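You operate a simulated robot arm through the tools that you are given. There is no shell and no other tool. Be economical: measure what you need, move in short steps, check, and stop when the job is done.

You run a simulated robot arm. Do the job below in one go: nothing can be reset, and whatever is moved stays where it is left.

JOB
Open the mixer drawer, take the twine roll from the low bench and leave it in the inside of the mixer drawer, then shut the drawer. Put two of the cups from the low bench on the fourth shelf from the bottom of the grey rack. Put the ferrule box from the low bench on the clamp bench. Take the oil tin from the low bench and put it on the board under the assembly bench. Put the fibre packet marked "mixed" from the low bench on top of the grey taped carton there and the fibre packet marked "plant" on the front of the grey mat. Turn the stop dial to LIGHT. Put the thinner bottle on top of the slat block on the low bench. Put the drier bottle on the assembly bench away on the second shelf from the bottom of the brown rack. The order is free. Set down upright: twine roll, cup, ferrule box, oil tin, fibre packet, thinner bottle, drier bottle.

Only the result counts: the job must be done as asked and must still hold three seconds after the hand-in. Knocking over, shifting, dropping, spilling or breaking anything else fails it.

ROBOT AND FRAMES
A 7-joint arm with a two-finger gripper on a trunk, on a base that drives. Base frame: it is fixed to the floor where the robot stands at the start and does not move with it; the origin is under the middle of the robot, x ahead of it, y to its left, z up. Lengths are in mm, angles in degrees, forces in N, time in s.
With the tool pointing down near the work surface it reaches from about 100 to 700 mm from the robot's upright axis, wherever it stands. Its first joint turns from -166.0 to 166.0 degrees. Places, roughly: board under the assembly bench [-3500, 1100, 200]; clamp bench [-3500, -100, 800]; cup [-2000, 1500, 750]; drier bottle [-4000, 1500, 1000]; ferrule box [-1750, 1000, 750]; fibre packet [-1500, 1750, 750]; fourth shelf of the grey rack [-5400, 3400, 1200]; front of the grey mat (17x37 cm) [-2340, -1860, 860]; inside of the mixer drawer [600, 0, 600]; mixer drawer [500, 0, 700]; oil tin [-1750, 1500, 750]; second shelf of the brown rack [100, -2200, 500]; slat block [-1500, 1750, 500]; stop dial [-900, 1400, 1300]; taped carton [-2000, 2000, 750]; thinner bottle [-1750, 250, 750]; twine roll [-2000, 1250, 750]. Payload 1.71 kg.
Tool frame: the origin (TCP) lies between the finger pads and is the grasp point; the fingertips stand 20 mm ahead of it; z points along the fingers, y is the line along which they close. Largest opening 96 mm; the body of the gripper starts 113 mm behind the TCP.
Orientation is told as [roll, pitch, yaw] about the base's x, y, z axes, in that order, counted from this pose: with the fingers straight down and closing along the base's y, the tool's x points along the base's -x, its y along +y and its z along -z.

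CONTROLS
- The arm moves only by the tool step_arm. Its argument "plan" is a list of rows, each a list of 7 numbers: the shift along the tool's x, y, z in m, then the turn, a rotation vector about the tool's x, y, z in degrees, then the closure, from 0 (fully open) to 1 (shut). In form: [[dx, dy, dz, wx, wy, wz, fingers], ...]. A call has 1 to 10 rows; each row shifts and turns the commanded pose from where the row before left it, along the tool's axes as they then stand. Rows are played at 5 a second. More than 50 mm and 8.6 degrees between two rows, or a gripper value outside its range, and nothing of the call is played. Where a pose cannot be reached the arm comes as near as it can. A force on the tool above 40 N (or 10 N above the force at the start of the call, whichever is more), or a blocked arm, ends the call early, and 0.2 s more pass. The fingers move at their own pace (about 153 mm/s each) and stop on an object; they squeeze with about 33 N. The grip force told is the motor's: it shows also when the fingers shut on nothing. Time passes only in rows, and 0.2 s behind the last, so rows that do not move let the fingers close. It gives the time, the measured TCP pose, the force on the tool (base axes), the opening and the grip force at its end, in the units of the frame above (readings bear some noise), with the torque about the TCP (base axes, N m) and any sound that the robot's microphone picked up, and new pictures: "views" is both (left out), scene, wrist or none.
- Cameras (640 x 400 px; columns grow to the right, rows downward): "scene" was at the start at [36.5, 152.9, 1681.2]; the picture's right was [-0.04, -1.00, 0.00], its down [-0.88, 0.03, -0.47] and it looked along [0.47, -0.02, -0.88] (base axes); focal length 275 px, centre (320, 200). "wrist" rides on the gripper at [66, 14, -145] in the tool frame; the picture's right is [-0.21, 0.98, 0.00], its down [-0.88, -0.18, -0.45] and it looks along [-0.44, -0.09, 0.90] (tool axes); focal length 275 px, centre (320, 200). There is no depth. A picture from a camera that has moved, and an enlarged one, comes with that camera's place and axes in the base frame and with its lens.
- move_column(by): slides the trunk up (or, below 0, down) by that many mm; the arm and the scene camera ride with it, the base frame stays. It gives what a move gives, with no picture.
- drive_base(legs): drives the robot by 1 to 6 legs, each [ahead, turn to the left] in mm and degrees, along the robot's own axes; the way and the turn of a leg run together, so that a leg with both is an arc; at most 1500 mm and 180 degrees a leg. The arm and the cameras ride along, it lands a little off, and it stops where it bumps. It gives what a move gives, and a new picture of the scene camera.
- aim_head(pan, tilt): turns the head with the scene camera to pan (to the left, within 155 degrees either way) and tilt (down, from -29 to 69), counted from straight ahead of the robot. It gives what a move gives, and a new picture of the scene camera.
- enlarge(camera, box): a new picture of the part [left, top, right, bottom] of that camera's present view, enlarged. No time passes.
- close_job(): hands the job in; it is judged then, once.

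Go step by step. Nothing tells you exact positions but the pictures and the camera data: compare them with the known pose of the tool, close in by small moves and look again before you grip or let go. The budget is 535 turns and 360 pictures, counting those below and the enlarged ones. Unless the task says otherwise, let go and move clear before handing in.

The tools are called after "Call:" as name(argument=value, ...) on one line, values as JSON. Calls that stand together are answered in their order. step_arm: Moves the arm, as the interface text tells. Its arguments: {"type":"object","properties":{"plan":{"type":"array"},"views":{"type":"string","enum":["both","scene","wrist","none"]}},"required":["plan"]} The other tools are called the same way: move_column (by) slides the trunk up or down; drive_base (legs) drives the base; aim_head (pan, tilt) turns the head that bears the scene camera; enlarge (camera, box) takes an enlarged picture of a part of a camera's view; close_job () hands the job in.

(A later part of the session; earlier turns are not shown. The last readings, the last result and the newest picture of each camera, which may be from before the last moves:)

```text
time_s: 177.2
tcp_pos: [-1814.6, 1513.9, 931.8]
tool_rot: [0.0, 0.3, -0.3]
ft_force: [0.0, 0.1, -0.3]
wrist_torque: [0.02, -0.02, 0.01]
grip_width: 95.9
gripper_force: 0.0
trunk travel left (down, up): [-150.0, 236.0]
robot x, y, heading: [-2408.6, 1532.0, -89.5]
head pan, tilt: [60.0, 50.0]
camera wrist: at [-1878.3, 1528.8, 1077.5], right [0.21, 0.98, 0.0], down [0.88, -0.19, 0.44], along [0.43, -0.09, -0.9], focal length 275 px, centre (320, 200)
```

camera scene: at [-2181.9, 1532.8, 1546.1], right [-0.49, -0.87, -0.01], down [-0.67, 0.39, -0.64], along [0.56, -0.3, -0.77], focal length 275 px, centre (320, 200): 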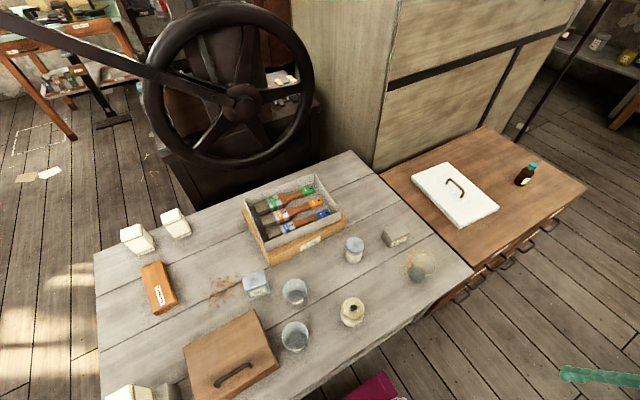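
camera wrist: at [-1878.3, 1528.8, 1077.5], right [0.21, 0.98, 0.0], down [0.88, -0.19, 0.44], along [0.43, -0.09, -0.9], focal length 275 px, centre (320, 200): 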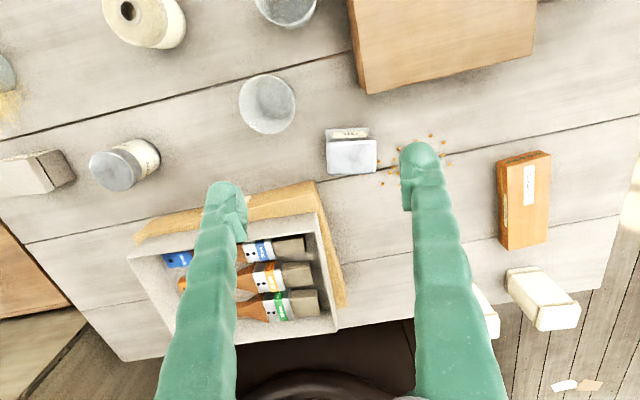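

The tin top is at about (-1740, 1552), rotated slightly. I'll move above it and descend partway.

Call:
step_arm(plan=[[-0.037, 0.019, 0, 0, 0, 3.5, 0], [-0.037, 0.019, 0, 0, 0, 3.5, 0], [0, 0, 0.045, 0, 0, 0, 0], [0, 0, 0.045, 0, 0, 0, 0], [0, 0, 0.045, 0, 0, 0, 0], [0, 0, 0, 0, 0, 0, 0]], views="wrist")

```text
time_s: 178.6
tcp_pos: [-1738.8, 1551.3, 795.7]
tool_rot: [0.0, 0.2, -7.5]
ft_force: [-0.8, 0.3, 0.0]
wrist_torque: [0.02, 0.03, 0.03]
grip_width: 95.7
gripper_force: 0.1
trunk travel left (down, up): [-150.0, 236.0]
robot x, y, heading: [-2404.2, 1533.7, -89.2]
head pan, tilt: [60.0, 50.0]
camera wrist: at [-1801.3, 1572.7, 940.7], right [0.33, 0.94, 0.0], down [0.85, -0.29, 0.44], along [0.42, -0.15, -0.9], focal length 275 px, centre (320, 200)
```

wrist: 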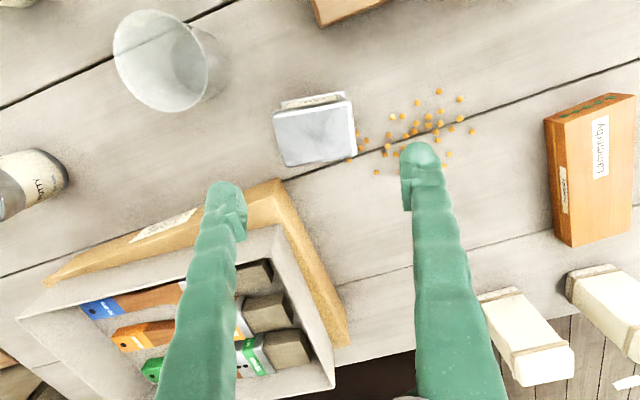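

I'll make a slight correction and go down to straddle height.

Call:
step_arm(plan=[[0.005, -0.005, 0.03, 0, 0, 0, 0], [0, 0, 0.04, 0, 0, 0, 0], [0, 0, 0.03, 0, 0, 0, 0], [0, 0, 0, 0, 0, 0, 0]], views="wrist")

```text
time_s: 179.6
tcp_pos: [-1745.5, 1545.3, 696.8]
tool_rot: [-0.1, 0.3, -7.3]
ft_force: [0.4, 0.6, -0.1]
wrist_torque: [-0.02, 0.0, -0.01]
grip_width: 95.8
gripper_force: 0.1
trunk travel left (down, up): [-150.0, 236.0]
robot x, y, heading: [-2405.4, 1534.4, -89.3]
head pan, tilt: [60.0, 50.0]
camera wrist: at [-1806.7, 1567.7, 841.3], right [0.33, 0.94, 0.0], down [0.85, -0.29, 0.44], along [0.42, -0.15, -0.9], focal length 275 px, centre (320, 200)
```

wrist: 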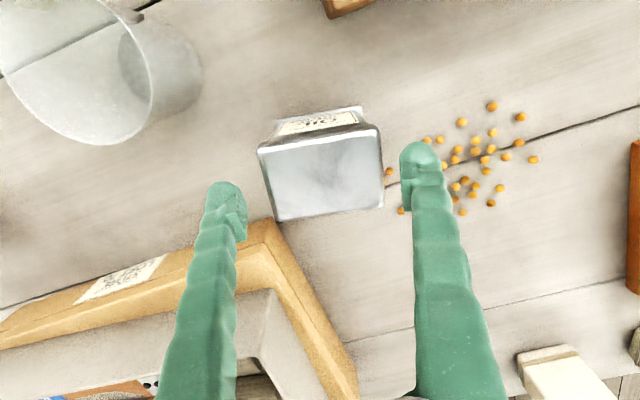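

It's centred. I'll descend and grip.

Call:
step_arm(plan=[[0, 0, 0.035, 0, 0, 0, 0], [0, 0, 0.03, 0, 0, 0, 0], [0, 0, 0, 0, 0, 0, 0.3], [0, 0, 0, 0, 0, 0, 1], [0, 0, 0, 0, 0, 0, 1]], views="wrist")

```text
time_s: 180.8
tcp_pos: [-1744.1, 1546.8, 635.1]
tool_rot: [0.1, 0.0, -7.4]
ft_force: [-0.1, 4.4, 28.5]
wrist_torque: [-0.15, 0.01, -0.49]
grip_width: 91.0
gripper_force: 33.2
trunk travel left (down, up): [-150.0, 236.0]
robot x, y, heading: [-2407.5, 1533.2, -89.3]
head pan, tilt: [60.0, 50.0]
camera wrist: at [-1807.1, 1568.8, 779.7], right [0.33, 0.94, 0.0], down [0.85, -0.3, 0.45], along [0.42, -0.15, -0.9], focal length 275 px, centre (320, 200)
```

wrist: 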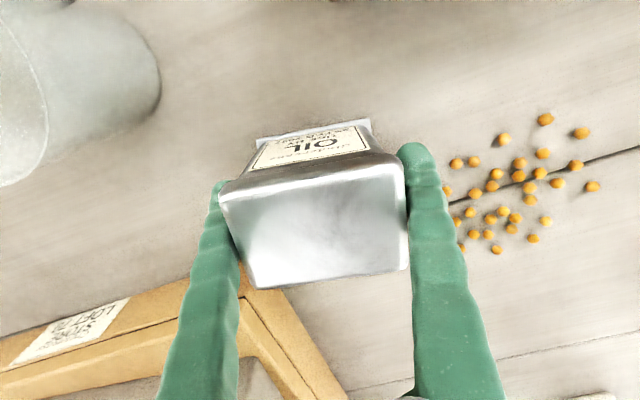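

The tips press on something, perhaps the base rim. I'll open, raise 8 mm and re-grip.

Call:
step_arm(plan=[[0, 0, 0, 0, 0, 0, 0], [0, 0, -0.008, 0, 0, 0, 0], [0, 0, 0, 0, 0, 0, 0.3], [0, 0, 0, 0, 0, 0, 1], [0, 0, 0, 0, 0, 0, 1], [0, 0, 0, 0, 0, 0, 1]], views="wrist")

```text
time_s: 182.2
tcp_pos: [-1744.7, 1546.6, 639.2]
tool_rot: [-0.1, 0.3, -7.3]
ft_force: [-0.3, -1.3, -3.9]
wrist_torque: [0.0, 0.01, 0.0]
grip_width: 91.7
gripper_force: 32.7
trunk travel left (down, up): [-150.0, 236.0]
robot x, y, heading: [-2405.3, 1531.6, -89.0]
head pan, tilt: [60.0, 50.0]
camera wrist: at [-1807.6, 1568.2, 784.3], right [0.33, 0.94, 0.0], down [0.85, -0.29, 0.44], along [0.41, -0.15, -0.9], focal length 275 px, centre (320, 200)
```

wrist: 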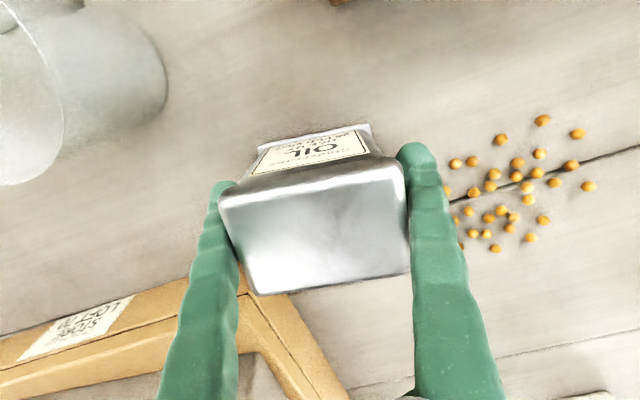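

Call:
step_arm(plan=[[0, 0, -0.02, 0, 0, 0, 1], [0, 0, -0.03, 0, 0, 0, 1], [0, 0, -0.04, 0, 0, 0, 1], [0, 0, -0.04, 0, 0, 0, 1]], views="both")

```text
time_s: 183.2
tcp_pos: [-1746.6, 1545.8, 770.1]
tool_rot: [-0.1, 0.5, -7.3]
ft_force: [0.8, -0.1, -4.3]
wrist_torque: [-0.02, -0.02, -0.01]
grip_width: 91.0
gripper_force: 33.0
trunk travel left (down, up): [-150.0, 236.0]
robot x, y, heading: [-2407.2, 1531.3, -89.4]
head pan, tilt: [60.0, 50.0]
camera scene: at [-2181.9, 1533.6, 1546.0], right [-0.49, -0.87, -0.01], down [-0.67, 0.39, -0.64], along [0.56, -0.3, -0.77], focal length 275 px, centre (320, 200)
camera wrist: at [-1808.8, 1568.4, 914.7], right [0.33, 0.94, 0.0], down [0.85, -0.29, 0.44], along [0.41, -0.15, -0.9], focal length 275 px, centre (320, 200)
```

scene: 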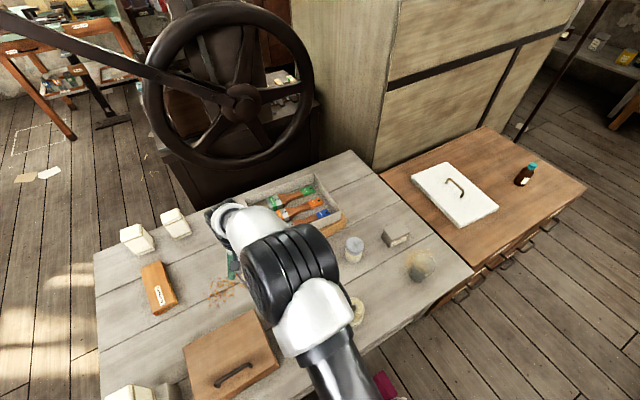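
wrist: 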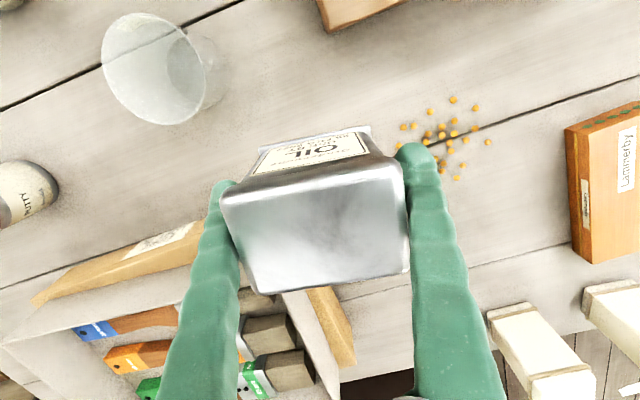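

The tin is lifted. I'll look at the board under the assembly bench on the right.

Call:
aim_head(pan=-70, tilt=40)

Call:
step_arm(plan=[[0.02, 0, -0.045, 0, 0, 0, 1], [0.02, 0, -0.045, 0, 0, 0, 1], [0.03, -0.01, -0.02, 0, 0, 0, 1], [0.02, -0.04, 0, 0, 0, 5, 1], [0.01, -0.045, 0, 0, 0, 5, 1], [0.01, -0.045, 0, 0, 0, 5, 1], [0.01, -0.045, 0, 0, 0, 5, 1], [0.006, -0.045, 0, 0, 0, 5, 1], [0.006, -0.045, 0, 0, 0, 5, 1]], views="none")

Call:
step_arm(plan=[[0.005, -0.044, 0, 0, 0, 5, 1], [0.005, -0.044, 0, 0, 0, 5, 1], [0.005, -0.043, 0, 0, 0, 5, 1], [0.005, -0.043, 0, 0, 0, 5, 1], [0.004, -0.043, 0, 0, 0, 5, 1], [0.004, -0.043, 0, 0, 0, 5, 1], [0.004, -0.042, 0, 0, 0, 5, 1], [0.004, -0.042, 0, 0, 0, 5, 1], [0.004, -0.042, 0, 0, 0, 5, 1]], views="none")

```text
time_s: 185.3
tcp_pos: [-1746.5, 1546.7, 768.2]
tool_rot: [-0.1, 0.4, -7.2]
ft_force: [-1.2, -0.7, -3.1]
wrist_torque: [0.03, 0.01, -0.04]
grip_width: 88.7
gripper_force: 33.1
trunk travel left (down, up): [-150.0, 236.0]
robot x, y, heading: [-2403.3, 1538.2, -89.3]
head pan, tilt: [-70.0, 40.0]
camera scene: at [-2328.1, 1541.4, 1560.3], right [-0.35, 0.94, 0.02], down [0.6, 0.24, -0.76], along [-0.72, -0.26, -0.65], focal length 275 px, centre (320, 200)
```

scene: 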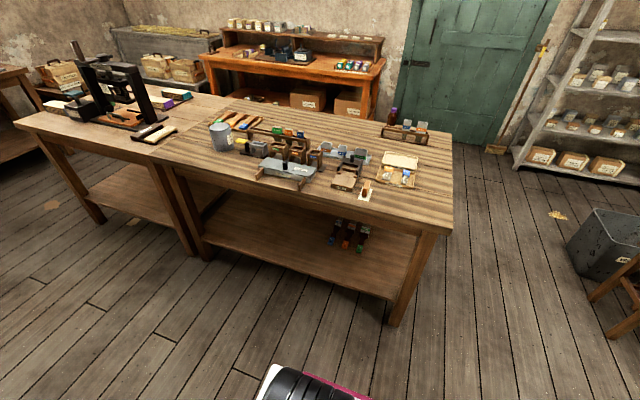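

```text
time_s: 187.3
tcp_pos: [-1963.9, 1316.8, 881.5]
tool_rot: [-0.1, 0.2, -37.4]
ft_force: [0.1, 0.4, -4.0]
wrist_torque: [0.05, 0.0, -0.04]
grip_width: 87.8
gripper_force: 33.2
trunk travel left (down, up): [-150.0, 236.0]
robot x, y, heading: [-2406.9, 1532.6, -89.4]
head pan, tilt: [-70.0, 40.0]
```

```text
time_s: 189.3
tcp_pos: [-2303.2, 1147.5, 880.3]
tool_rot: [-0.3, 0.0, -82.3]
ft_force: [-0.1, -0.4, -4.0]
wrist_torque: [0.01, -0.01, 0.03]
grip_width: 87.2
gripper_force: 33.1
trunk travel left (down, up): [-150.0, 236.0]
robot x, y, heading: [-2407.7, 1536.2, -89.4]
head pan, tilt: [-70.0, 40.0]
```

The lower board spans x≈-3190 and beyond, y≈475 to 1690, and is clear near y 1100. I'll drive in front of that side, facing west.

Call:
drive_base(legs=[[0, -32], [505, 0], [0, -59]])

Call:
aim_head(pan=15, tilt=50)

```text
time_s: 191.6
tcp_pos: [-2527.2, 1149.2, 878.0]
tool_rot: [-0.5, 0.1, -114.4]
ft_force: [0.7, 0.7, -2.9]
wrist_torque: [-0.09, 0.01, 0.03]
grip_width: 87.3
gripper_force: 33.7
trunk travel left (down, up): [-150.0, 236.0]
robot x, y, heading: [-2418.5, 1543.2, -114.5]
head pan, tilt: [-70.0, 40.0]
stopped in leg 1: the robot was blocked; the commanded pose is now the measured one
camera scene: at [-2345.2, 1529.9, 1560.3], right [0.08, 1.0, 0.01], down [0.64, -0.05, -0.76], along [-0.76, 0.06, -0.64], focal length 275 px, centre (320, 200)
```

scene: 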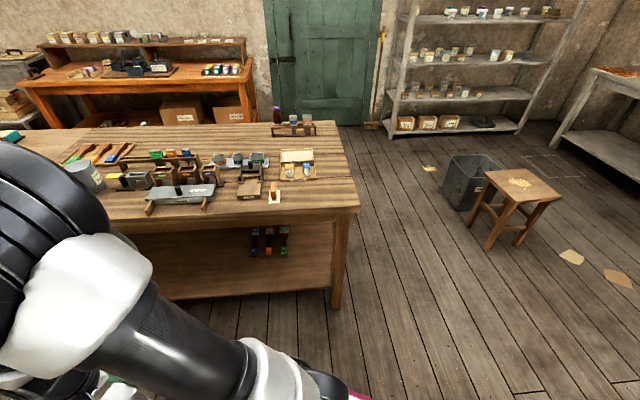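

```text
time_s: 193.2
tcp_pos: [-2530.4, 1141.9, 876.0]
tool_rot: [-0.4, 0.5, -114.3]
ft_force: [0.4, -0.4, -2.3]
wrist_torque: [0.04, -0.01, 0.01]
grip_width: 86.9
gripper_force: 32.7
trunk travel left (down, up): [-150.0, 236.0]
robot x, y, heading: [-2419.6, 1544.3, -114.5]
head pan, tilt: [15.0, 50.0]
camera scene: at [-2279.9, 1432.0, 1545.4], right [-0.99, 0.17, 0.0], down [0.13, 0.77, -0.63], along [-0.1, -0.62, -0.78], focal length 275 px, centre (320, 200)
```

scene: 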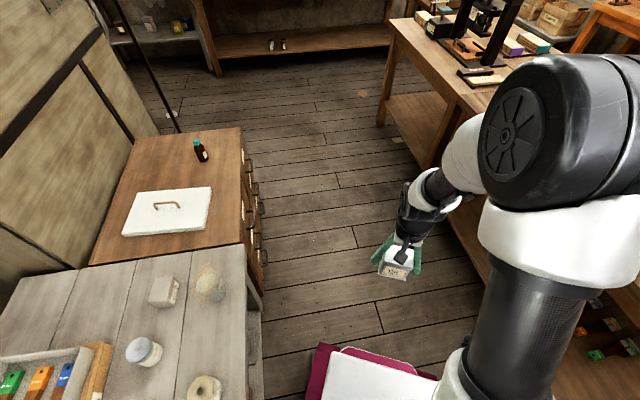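

A rear corner touched the low bench. Driving forward along this heading moves clear, and I'll finish the turn farther out.

Call:
drive_base(legs=[[490, 0], [0, -65.5]])

Call:
aim_head(pan=10, tilt=45)

```text
time_s: 199.8
tcp_pos: [-3038.7, 1033.3, 876.5]
tool_rot: [-0.4, 0.4, 178.2]
ft_force: [0.0, -0.4, -3.5]
wrist_torque: [0.05, 0.0, 0.0]
grip_width: 86.9
gripper_force: 32.5
trunk travel left (down, up): [-150.0, 236.0]
robot x, y, heading: [-2632.2, 1085.8, 177.8]
head pan, tilt: [15.0, 50.0]
camera scene: at [-2674.5, 913.1, 1545.4], right [-0.23, 0.97, 0.0], down [0.76, 0.17, -0.63], along [-0.61, -0.15, -0.78], focal length 275 px, centre (320, 200)
```

scene: 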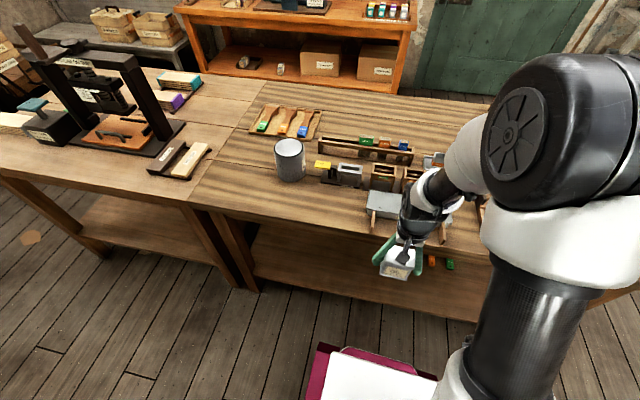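

```text
time_s: 200.5
tcp_pos: [-3025.3, 1032.9, 881.9]
tool_rot: [-0.3, -0.4, 178.3]
ft_force: [0.4, 0.5, -3.7]
wrist_torque: [0.01, -0.06, -0.01]
grip_width: 87.0
gripper_force: 33.1
trunk travel left (down, up): [-150.0, 236.0]
robot x, y, heading: [-2633.3, 1088.9, 178.1]
head pan, tilt: [10.0, 45.0]
camera scene: at [-2680.0, 918.8, 1552.2], right [-0.14, 0.99, 0.0], down [0.71, 0.1, -0.7], along [-0.69, -0.1, -0.72], focal length 275 px, centre (320, 200)
```

scene: 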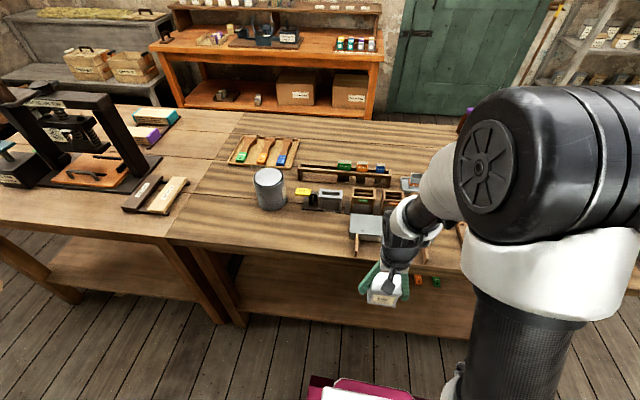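

I'll lower the trunk fully and bring the tin down in the gap in front of the bench.

Call:
move_column(by=-150)

Call:
step_arm(plan=[[-0.03, 0, 0.02, 0, 0, 0, 1], [-0.02, 0, 0.04, 0, 0, 0, 1], [0, 0, 0.045, 0, 0, 0, 1], [0, 0, 0.045, 0, 0, 0, 1], [0, 0, 0.045, 0, 0, 0, 1], [0, 0, 0.045, 0, 0, 0, 1]], views="both")

```text
time_s: 202.2
tcp_pos: [-3025.6, 1033.2, 732.8]
tool_rot: [-0.3, -0.4, 178.3]
ft_force: [0.2, -0.7, -3.1]
wrist_torque: [-0.01, -0.01, 0.01]
grip_width: 86.9
gripper_force: 33.2
trunk travel left (down, up): [0.0, 386.0]
robot x, y, heading: [-2633.8, 1087.3, 177.8]
head pan, tilt: [10.0, 45.0]
```

```text
time_s: 203.6
tcp_pos: [-3076.4, 1035.9, 492.6]
tool_rot: [-0.3, -0.6, 178.1]
ft_force: [0.7, -0.2, -2.7]
wrist_torque: [0.01, -0.01, 0.0]
grip_width: 86.9
gripper_force: 33.7
trunk travel left (down, up): [0.0, 386.0]
robot x, y, heading: [-2630.5, 1090.9, 178.2]
head pan, tilt: [10.0, 45.0]
camera scene: at [-2677.5, 919.1, 1402.4], right [-0.14, 0.99, 0.0], down [0.71, 0.1, -0.7], along [-0.69, -0.1, -0.72], focal length 275 px, centre (320, 200)
camera wrist: at [-3009.5, 1018.7, 636.9], right [-0.24, -0.97, 0.0], down [-0.87, 0.21, 0.45], along [-0.44, 0.11, -0.89], focal length 275 px, centre (320, 200)
```

scene: 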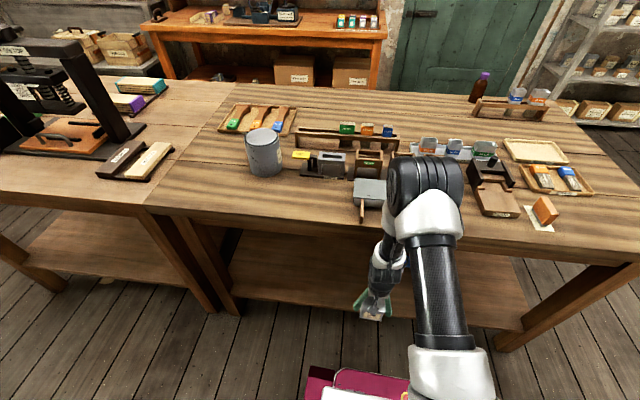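
wrist: 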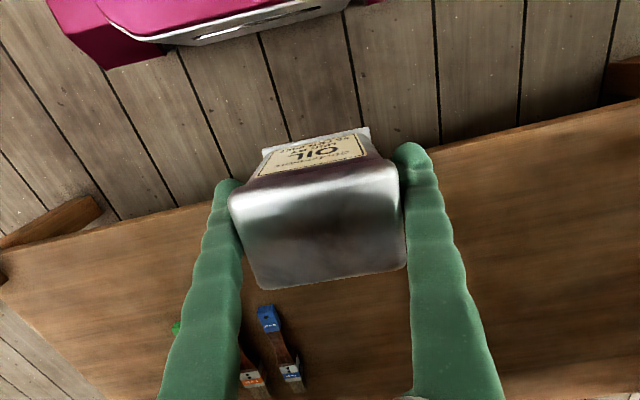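

I'll lower further in the gap, then check before sliding in over the board.

Call:
step_arm(plan=[[0, 0, 0.045, 0, 0, 0, 1], [0, 0, 0.045, 0, 0, 0, 1], [0, 0, 0.045, 0, 0, 0, 1], [0, 0, 0.03, 0, 0, 0, 1], [0, 0, 0, 0, 0, 0, 1]], views="both")

```text
time_s: 204.8
tcp_pos: [-3078.3, 1037.3, 328.7]
tool_rot: [-0.3, -0.6, 178.2]
ft_force: [-0.7, 0.5, -4.0]
wrist_torque: [-0.01, 0.0, 0.04]
grip_width: 87.0
gripper_force: 33.1
trunk travel left (down, up): [0.0, 386.0]
robot x, y, heading: [-2631.2, 1086.7, 177.9]
head pan, tilt: [10.0, 45.0]
camera scene: at [-2659.8, 918.7, 1402.9], right [-0.14, 0.99, 0.0], down [0.7, 0.1, -0.7], along [-0.7, -0.1, -0.71], focal length 275 px, centre (320, 200)
camera wrist: at [-3010.5, 1020.6, 472.8], right [-0.24, -0.97, 0.0], down [-0.87, 0.21, 0.45], along [-0.44, 0.11, -0.89], focal length 275 px, centre (320, 200)
```

scene: 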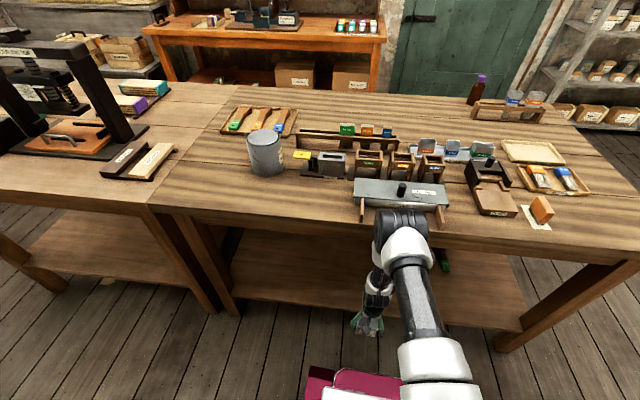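
wrist: 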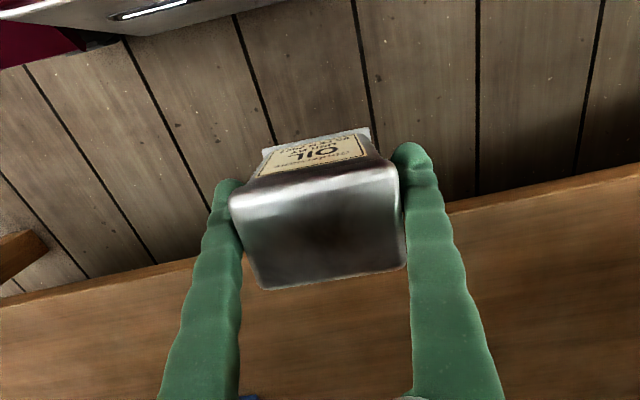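

The forearm is too upright to pass under the bench top. Backing the robot about 65 mm lets me reach in with a flatter, stretched arm.

Call:
drive_base(legs=[[-65, 0]])

Call:
step_arm(plan=[[-0.04, 0, 0, 0, 0.6, 0, 1], [-0.04, 0, 0, 0, 0, 0, 1], [-0.03, 0, 0, 0, 0, 0, 1], [0, 0, 0, 0, 0, 0, 1]], views="both")

```text
time_s: 205.8
tcp_pos: [-3015.0, 1035.4, 328.3]
tool_rot: [-0.4, -0.5, 178.4]
ft_force: [-0.2, -0.3, -2.3]
wrist_torque: [-0.01, 0.07, 0.01]
grip_width: 86.9
gripper_force: 33.0
trunk travel left (down, up): [0.0, 386.0]
robot x, y, heading: [-2567.4, 1083.9, 178.1]
head pan, tilt: [10.0, 45.0]
camera scene: at [-2609.9, 916.8, 1402.6], right [-0.14, 0.99, 0.0], down [0.71, 0.1, -0.7], along [-0.69, -0.1, -0.72], focal length 275 px, centre (320, 200)
```

scene: 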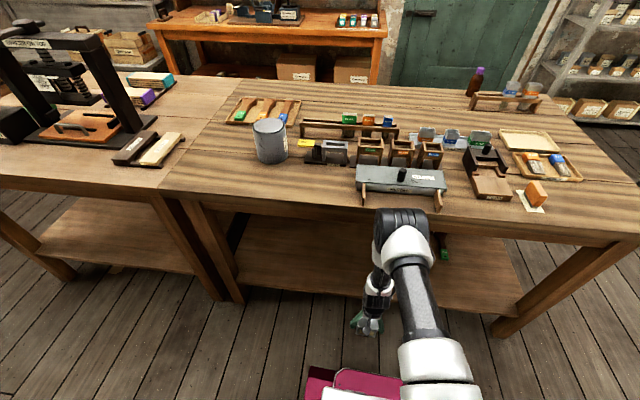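

```text
time_s: 206.8
tcp_pos: [-3120.5, 1038.3, 336.5]
tool_rot: [-0.4, -0.6, 178.3]
ft_force: [-0.3, -0.2, -2.6]
wrist_torque: [0.0, -0.03, 0.02]
grip_width: 86.7
gripper_force: 32.9
trunk travel left (down, up): [0.0, 386.0]
robot x, y, heading: [-2565.0, 1083.3, 178.0]
head pan, tilt: [10.0, 45.0]
camera scene: at [-2613.4, 916.8, 1402.5], right [-0.14, 0.99, 0.0], down [0.71, 0.1, -0.7], along [-0.69, -0.1, -0.72], focal length 275 px, centre (320, 200)
camera wrist: at [-3054.4, 1020.4, 479.9], right [-0.24, -0.97, 0.0], down [-0.87, 0.21, 0.45], along [-0.44, 0.11, -0.89], focal length 275 px, centre (320, 200)
```

scene: 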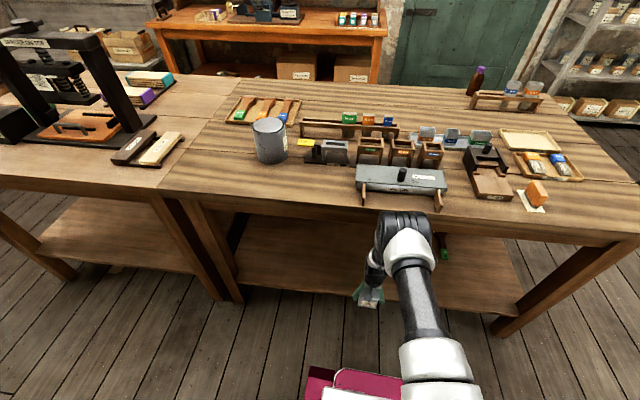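
wrist: 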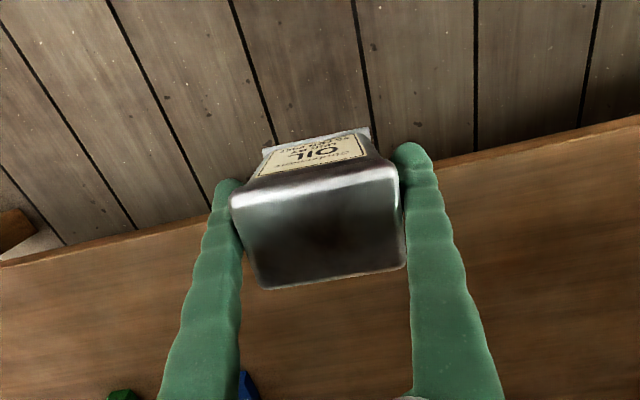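

Even stretched, the elbow would come close to the top edge. Instead I'll tilt the tool forward 25°, which keeps the wrist outside, touch the tin's near bottom edge on the board, and let it pivot flat between the pads.

Call:
step_arm(plan=[[0, 0, 0, 0, -8.3, 0, 1], [0, 0, 0, 0, -8.3, 0, 1], [0, 0, 0, 0, -8.3, 0, 1], [-0.036, 0, 0.0171, 0, 0, 0, 1], [-0.036, 0, 0.0171, 0, 0, 0, 1], [0, 0, 0, 0, 0, 0, 1]], views="both")

```text
time_s: 208.2
tcp_pos: [-3200.8, 1040.2, 335.2]
tool_rot: [-0.3, -25.5, 178.4]
ft_force: [-0.8, -0.6, -3.6]
wrist_torque: [-0.01, -0.02, 0.0]
grip_width: 86.7
gripper_force: 32.4
trunk travel left (down, up): [0.0, 386.0]
robot x, y, heading: [-2568.1, 1082.0, 178.0]
head pan, tilt: [10.0, 45.0]
camera scene: at [-2613.4, 916.9, 1402.5], right [-0.14, 0.99, 0.0], down [0.71, 0.1, -0.7], along [-0.69, -0.1, -0.72], focal length 275 px, centre (320, 200)
camera wrist: at [-3079.3, 1021.9, 437.1], right [-0.22, -0.97, 0.08], down [-0.59, 0.2, 0.78], along [-0.78, 0.12, -0.62], focal length 275 px, centre (320, 200)
```

scene: 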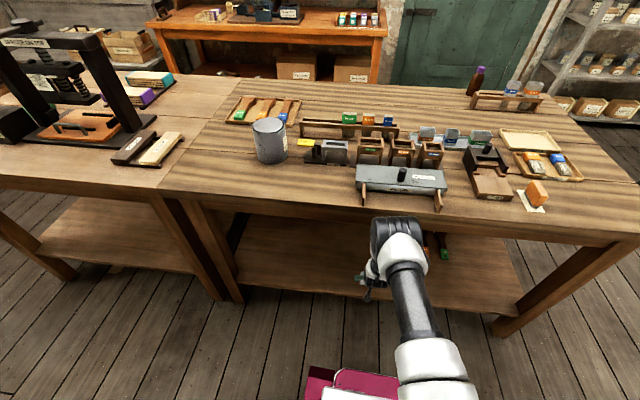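
wrist: 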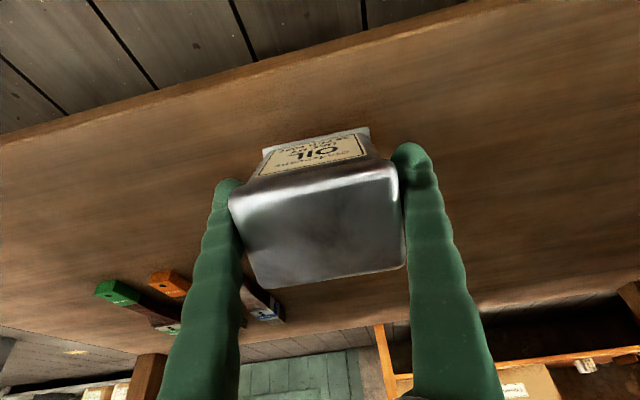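

Call:
step_arm(plan=[[0.0085, 0, 0.0181, 0, 0, 0, 1], [0.0085, 0, 0.0181, 0, 0, 0, 1], [0.0042, 0, 0.009, 0, 0, 0, 1], [0, 0, 0, 0, 0, 0, 1]], views="wrist")

```text
time_s: 208.9
tcp_pos: [-3199.9, 1040.7, 304.1]
tool_rot: [-0.4, -26.8, 178.4]
ft_force: [-0.7, -0.1, -3.8]
wrist_torque: [0.01, 0.0, 0.01]
grip_width: 87.0
gripper_force: 32.9
trunk travel left (down, up): [0.0, 386.0]
robot x, y, heading: [-2566.9, 1081.4, 178.2]
head pan, tilt: [10.0, 45.0]
stopped in row 3: the force on the tool passed its limit at 49 N (the readings are from after the stop); the commanded pose is now the measured one
camera wrist: at [-3075.8, 1021.3, 403.3], right [-0.21, -0.97, 0.09], down [-0.58, 0.2, 0.79], along [-0.79, 0.12, -0.6], focal length 275 px, centre (320, 200)
```

wrist: 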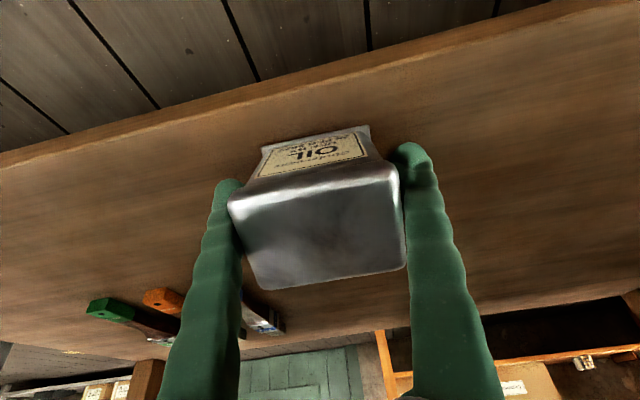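

Contact came near z 300. I'll press very gently to let the tin pivot flat.

Call:
step_arm(plan=[[0.0009, 0, 0.0018, 0, 0, 0, 1], [0.0009, 0, 0.0018, 0, 0, 0, 1], [0, 0, 0, 0, 0, 0, 1]], views="wrist")

```text
time_s: 209.7
tcp_pos: [-3200.1, 1039.6, 301.3]
tool_rot: [-0.5, -26.9, 178.4]
ft_force: [0.2, -0.1, -3.8]
wrist_torque: [-0.01, -0.01, 0.01]
grip_width: 86.9
gripper_force: 33.1
trunk travel left (down, up): [0.0, 386.0]
robot x, y, heading: [-2564.8, 1087.0, 178.2]
head pan, tilt: [10.0, 45.0]
camera wrist: at [-3076.3, 1021.2, 399.8], right [-0.21, -0.97, 0.09], down [-0.57, 0.2, 0.79], along [-0.79, 0.12, -0.6], focal length 275 px, centre (320, 200)
```

wrist: 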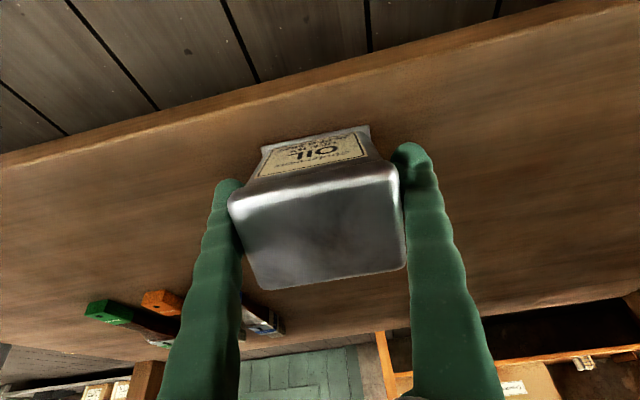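

Call:
step_arm(plan=[[0.0013, 0, 0.0027, 0, 0, 0, 1], [0.0013, 0, 0.0027, 0, 0, 0, 1], [0, 0, 0, 0, 0, 0, 1]], views="none")

```text
time_s: 210.5
tcp_pos: [-3202.4, 1040.3, 296.4]
tool_rot: [-0.3, -27.3, 178.4]
ft_force: [12.0, 0.7, 37.5]
wrist_torque: [0.02, -0.7, 0.15]
grip_width: 87.1
gripper_force: 33.2
trunk travel left (down, up): [0.0, 386.0]
robot x, y, heading: [-2567.5, 1081.2, 178.1]
head pan, tilt: [10.0, 45.0]
```

The pads hold firmly. I'll lift slightly, reduce the tilt to about 13°, re-touch and then release.

Call:
step_arm(plan=[[-0.0045, 0, -0.0089, 0, 0, 0, 1], [0, 0, 0, 0, 7, 0, 1], [-0.01, 0, 0.0, 0, 7, 0, 1], [0, 0, 0, 0, 0, 0, 1]], views="both")

```text
time_s: 211.5
tcp_pos: [-3209.2, 1039.6, 307.0]
tool_rot: [-0.3, -12.8, 178.3]
ft_force: [-0.1, -0.2, -2.9]
wrist_torque: [0.0, -0.03, 0.0]
grip_width: 86.7
gripper_force: 33.0
trunk travel left (down, up): [0.0, 386.0]
robot x, y, heading: [-2567.1, 1084.0, 178.1]
head pan, tilt: [10.0, 45.0]
camera scene: at [-2613.4, 916.8, 1402.4], right [-0.14, 0.99, 0.0], down [0.71, 0.1, -0.7], along [-0.69, -0.1, -0.72], focal length 275 px, centre (320, 200)
camera wrist: at [-3113.1, 1021.9, 434.0], right [-0.23, -0.97, 0.04], down [-0.75, 0.2, 0.63], along [-0.62, 0.12, -0.78], focal length 275 px, centre (320, 200)
```

scene: 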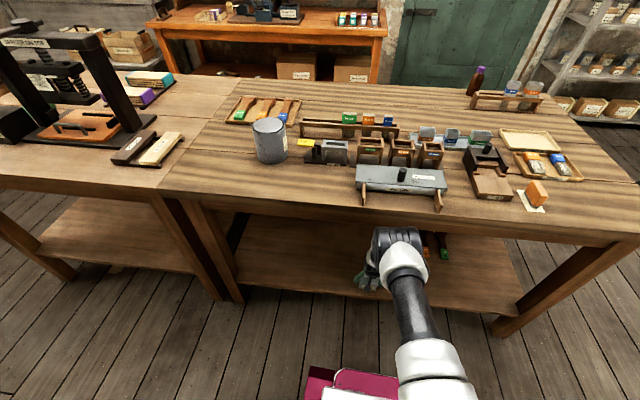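
wrist: 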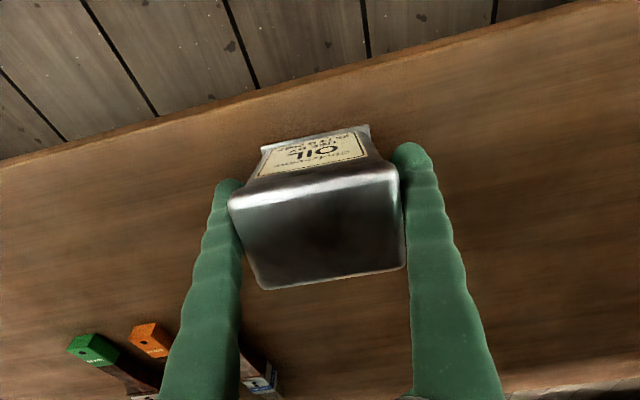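

The elbow stays clear of the bench edge, so I can straighten to fully vertical and then lower.

Call:
step_arm(plan=[[0, 0, 0, 0, 6.4, 0, 1], [-0.01, 0, 0.0, 0, 6.4, 0, 1], [-0.008, 0, 0, 0, 0, 0, 1]], views="both")

```text
time_s: 212.3
tcp_pos: [-3229.5, 1041.3, 306.2]
tool_rot: [-0.3, 0.1, 178.2]
ft_force: [-0.3, -0.5, -4.0]
wrist_torque: [0.0, -0.05, 0.02]
grip_width: 86.5
gripper_force: 33.6
trunk travel left (down, up): [0.0, 386.0]
robot x, y, heading: [-2567.3, 1084.2, 178.0]
head pan, tilt: [10.0, 45.0]
camera scene: at [-2613.5, 916.9, 1402.5], right [-0.14, 0.99, 0.0], down [0.71, 0.1, -0.7], along [-0.69, -0.1, -0.72], focal length 275 px, centre (320, 200)
camera wrist: at [-3163.9, 1023.6, 452.0], right [-0.24, -0.97, -0.01], down [-0.87, 0.21, 0.45], along [-0.43, 0.11, -0.9], focal length 275 px, centre (320, 200)
```

scene: 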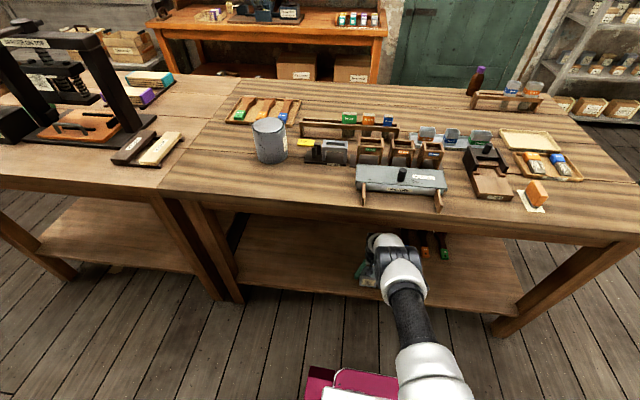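
wrist: 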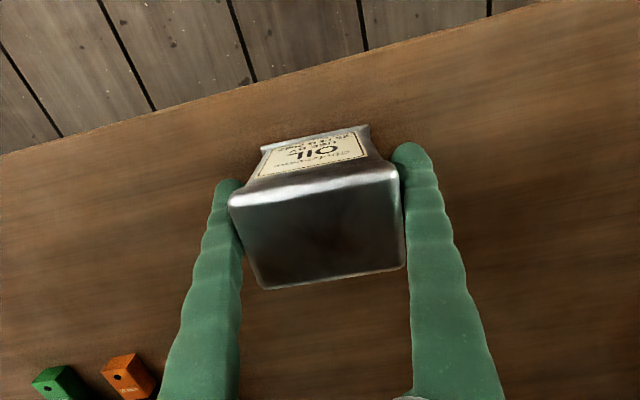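

It's vertical and over the board. I'll go a little further in and lower slowly.

Call:
step_arm(plan=[[-0.012, 0, 0, 0, 0, 0, 1], [0, 0, 0.005, 0, 0, 0, 1], [0, 0, 0, 0, 0, 0, 1]], views="none")

Call:
step_arm(plan=[[0, 0, 0.003, 0, 0, 0, 1], [0, 0, 0, 0, 0, 0, 1]], views="none")

```text
time_s: 213.1
tcp_pos: [-3247.1, 1040.2, 298.4]
tool_rot: [-0.4, 0.3, 178.2]
ft_force: [0.1, -0.1, -3.8]
wrist_torque: [0.0, -0.03, -0.01]
grip_width: 87.0
gripper_force: 33.5
trunk travel left (down, up): [0.0, 386.0]
robot x, y, heading: [-2564.1, 1081.1, 178.1]
head pan, tilt: [10.0, 45.0]
```

```text
time_s: 213.7
tcp_pos: [-3248.3, 1040.2, 299.4]
tool_rot: [-0.3, 0.1, 178.3]
ft_force: [0.4, -0.4, -3.6]
wrist_torque: [0.01, -0.01, 0.0]
grip_width: 86.8
gripper_force: 33.0
out of reach, approached as far as the arm can: row 1
trunk travel left (down, up): [0.0, 386.0]
robot x, y, heading: [-2570.9, 1083.8, 178.2]
head pan, tilt: [10.0, 45.0]
```

It's at the reach limit. I'll come back 15 mm and lower.

Call:
step_arm(plan=[[0.015, 0, 0.002, 0, 0, 0, 1], [0, 0, 0.003, 0, 0, 0, 1], [0, 0, 0, 0, 0, 0, 1]], views="none")

```text
time_s: 214.3
tcp_pos: [-3203.2, 1043.0, 284.8]
tool_rot: [-1.1, 6.0, 178.2]
ft_force: [5.9, 2.0, 50.5]
wrist_torque: [0.03, 0.9, -0.01]
grip_width: 90.8
gripper_force: 33.0
out of reach, approached as far as the arm can: row 1
trunk travel left (down, up): [0.0, 386.0]
robot x, y, heading: [-2567.3, 1080.1, 177.9]
head pan, tilt: [10.0, 45.0]
stopped in row 2: the force on the tool passed its limit at 45 N (the readings are from after the stop); the commanded pose is now the measured one
```

It jumped outward near the edge. I'll raise a bit, re-level and check.

Call:
step_arm(plan=[[0, 0, -0.012, 0, 0, 0, 1], [-0.008, 0, 0, 0, -6, 0, 1], [0, 0, 0, 0, 0, 0, 1]], views="both")

```text
time_s: 215.1
tcp_pos: [-3234.8, 1047.5, 283.8]
tool_rot: [-1.2, 0.1, 177.6]
ft_force: [-1.3, -2.7, 4.8]
wrist_torque: [-0.1, -0.04, -0.02]
grip_width: 90.8
gripper_force: 33.4
out of reach, approached as far as the arm can: row 1, 2
trunk travel left (down, up): [0.0, 386.0]
robot x, y, heading: [-2569.1, 1084.5, 178.1]
head pan, tilt: [10.0, 45.0]
camera scene: at [-2612.6, 916.9, 1402.4], right [-0.14, 0.99, 0.0], down [0.71, 0.1, -0.7], along [-0.69, -0.1, -0.72], focal length 275 px, centre (320, 200)
camera wrist: at [-3169.9, 1027.1, 428.6], right [-0.25, -0.97, -0.02], down [-0.87, 0.21, 0.45], along [-0.43, 0.13, -0.89], focal length 275 px, centre (320, 200)
```

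scene: 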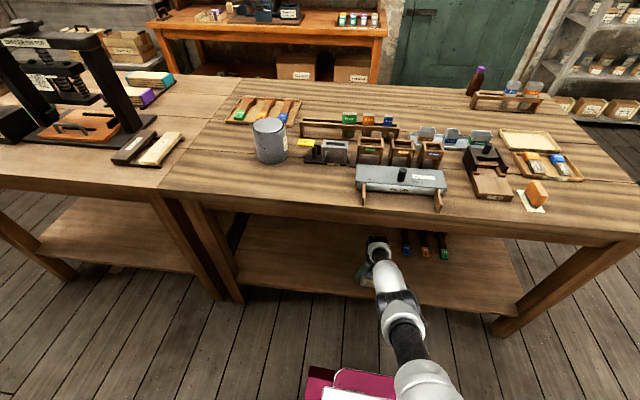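
wrist: 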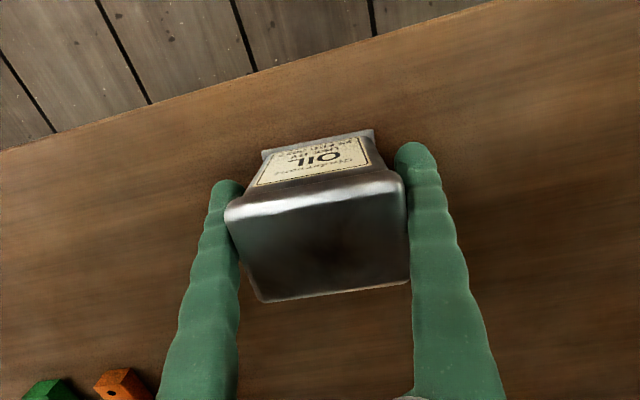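

The tin now stands vertical on the board at x≈-3235 with light contact. I'll release slowly.

Call:
step_arm(plan=[[0, 0, 0, 0, 0, 0, 0.03], [0, 0, 0, 0, 0, 0, 0], [0, 0, 0, 0, 0, 0, 0]], views="wrist")

```text
time_s: 216.1
tcp_pos: [-3216.5, 1064.6, 280.4]
tool_rot: [-2.8, 3.4, 176.0]
ft_force: [5.4, 5.3, 15.3]
wrist_torque: [-0.55, 0.38, 0.03]
grip_width: 96.4
gripper_force: 0.2
trunk travel left (down, up): [0.0, 386.0]
robot x, y, heading: [-2568.9, 1082.5, 178.0]
head pan, tilt: [10.0, 45.0]
stopped in row 3: the arm was blocked; the commanded pose is now the measured one
camera wrist: at [-3160.9, 1038.3, 428.5], right [-0.27, -0.96, -0.06], down [-0.89, 0.22, 0.4], along [-0.37, 0.16, -0.91], focal length 275 px, centre (320, 200)
```

wrist: 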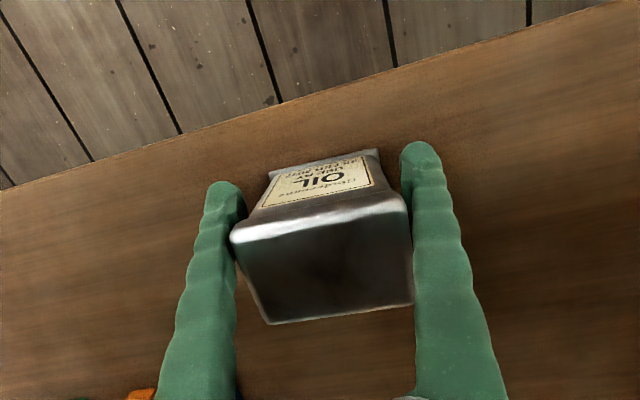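

The tin is released. I'll lift the hand straight up with the trunk, avoiding arm motion near its limit.

Call:
move_column(by=60)

Call:
step_arm(plan=[[0, 0, 0, 0, 0, 0, 0]], views="both")

```text
time_s: 217.1
tcp_pos: [-3216.7, 1060.9, 338.9]
tool_rot: [-2.6, 3.5, 176.2]
ft_force: [-0.2, -0.2, -3.5]
wrist_torque: [0.0, -0.04, 0.01]
grip_width: 96.0
gripper_force: 0.0
trunk travel left (down, up): [-60.0, 326.0]
robot x, y, heading: [-2565.8, 1081.8, 178.3]
head pan, tilt: [10.0, 45.0]
```

```text
time_s: 217.5
tcp_pos: [-3218.0, 1062.3, 338.1]
tool_rot: [-2.8, 3.6, 176.1]
ft_force: [-0.3, -1.0, -0.3]
wrist_torque: [0.01, 0.0, 0.01]
grip_width: 96.0
gripper_force: 0.1
trunk travel left (down, up): [-60.0, 326.0]
robot x, y, heading: [-2568.1, 1084.2, 178.2]
head pan, tilt: [10.0, 45.0]
camera scene: at [-2613.9, 916.9, 1461.2], right [-0.14, 0.99, 0.0], down [0.71, 0.1, -0.7], along [-0.69, -0.1, -0.72], focal length 275 px, centre (320, 200)
camera wrist: at [-3161.9, 1036.8, 486.1], right [-0.27, -0.96, -0.06], down [-0.89, 0.22, 0.4], along [-0.37, 0.16, -0.92], focal length 275 px, centre (320, 200)
```

scene: 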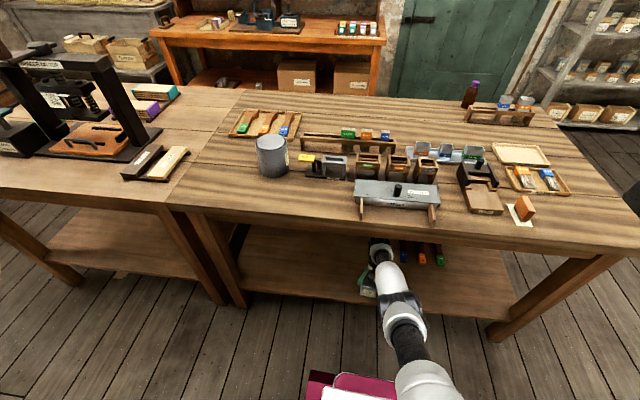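
wrist: 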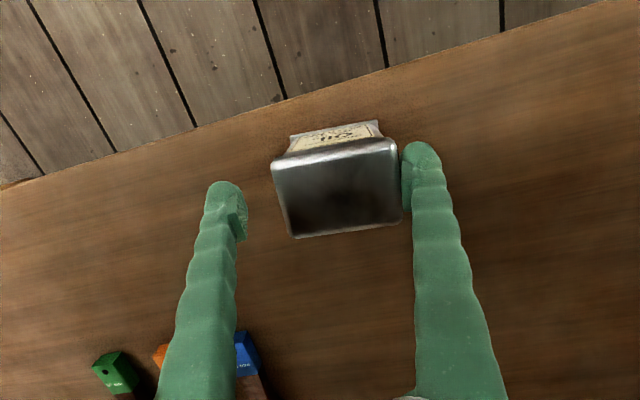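

The tin stands upright on the board. I'll back straight out.

Call:
drive_base(legs=[[-150, 0]])

Call:
enlarge(camera="scene", box=[260, 180, 500, 330])

```text
time_s: 218.9
tcp_pos: [-3070.3, 1055.5, 337.9]
tool_rot: [-2.7, 3.5, 176.2]
ft_force: [0.2, 0.1, 0.6]
wrist_torque: [-0.01, 0.0, -0.01]
grip_width: 96.0
gripper_force: 0.1
trunk travel left (down, up): [-60.0, 326.0]
robot x, y, heading: [-2413.9, 1078.4, 178.1]
head pan, tilt: [10.0, 45.0]
camera scene: at [-2466.5, 911.9, 1461.2], right [-0.14, 0.99, 0.0], down [0.71, 0.1, -0.7], along [-0.69, -0.1, -0.72], focal length 275 px, centre (320, 200)
```

scene: 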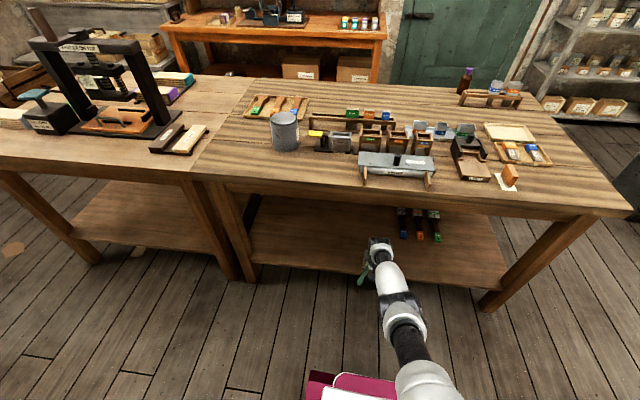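

```text
2.67 times, centred on (380, 255) of scene
camera zoom: at [-2466.5, 911.9, 1461.2], right [-0.14, 0.99, 0.0], down [0.71, 0.1, -0.7], along [-0.69, -0.1, -0.72], focal length 732 px, centre (160, 53)
```

zoom: 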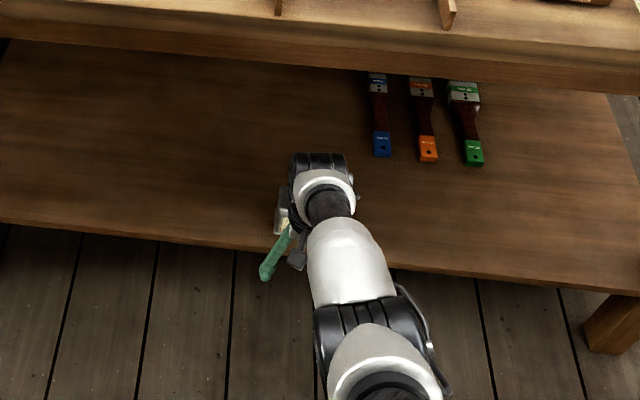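

Next I'll raise the trunk and retract the arm to a travel pose.

Call:
move_column(by=210)

Call:
step_arm(plan=[[0.03, 0, -0.03, 0, -3.5, 0, 0], [0.03, 0, -0.04, 2.8, 0, 0, 0], [0.03, 0, -0.04, 0, 0, 0, 0], [0.03, 0, -0.04, 0, 0, 0, 0], [0.03, 0, -0.04, 0, 0, 0, 0], [0.03, 0, -0.04, 0, 0, 0, 0], [0.02, 0, -0.04, 0, 0, 0, 0], [0, 0, -0.04, 0, 0, 0, 0]], views="scene")

```text
time_s: 221.1
tcp_pos: [-3056.3, 1072.6, 549.2]
tool_rot: [-4.4, 7.1, 174.3]
ft_force: [-0.8, -0.1, -0.2]
wrist_torque: [0.0, 0.03, -0.01]
grip_width: 95.9
gripper_force: 0.0
trunk travel left (down, up): [-270.0, 116.0]
robot x, y, heading: [-2419.7, 1078.3, 178.0]
head pan, tilt: [10.0, 45.0]
```

```text
time_s: 222.2
tcp_pos: [-3093.0, 1023.1, 641.6]
tool_rot: [-5.5, -0.4, 176.1]
ft_force: [0.5, -0.3, -0.6]
wrist_torque: [0.07, -0.01, 0.03]
grip_width: 96.0
gripper_force: 0.1
out of reach, approached as far as the arm can: row 1, 2, 3, 4, 5
trunk travel left (down, up): [-270.0, 116.0]
robot x, y, heading: [-2418.5, 1077.5, 177.9]
head pan, tilt: [10.0, 45.0]
stopped in row 5: the force on the tool passed its limit at 347 N (the readings are from after the stop); the commanded pose is now the measured one
camera scene: at [-2407.6, 911.1, 1673.2], right [-0.14, 0.99, 0.0], down [0.69, 0.1, -0.72], along [-0.71, -0.1, -0.69], focal length 275 px, centre (320, 200)
```

scene: 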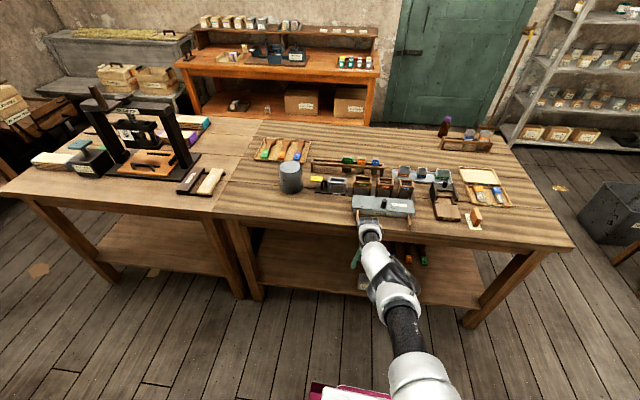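

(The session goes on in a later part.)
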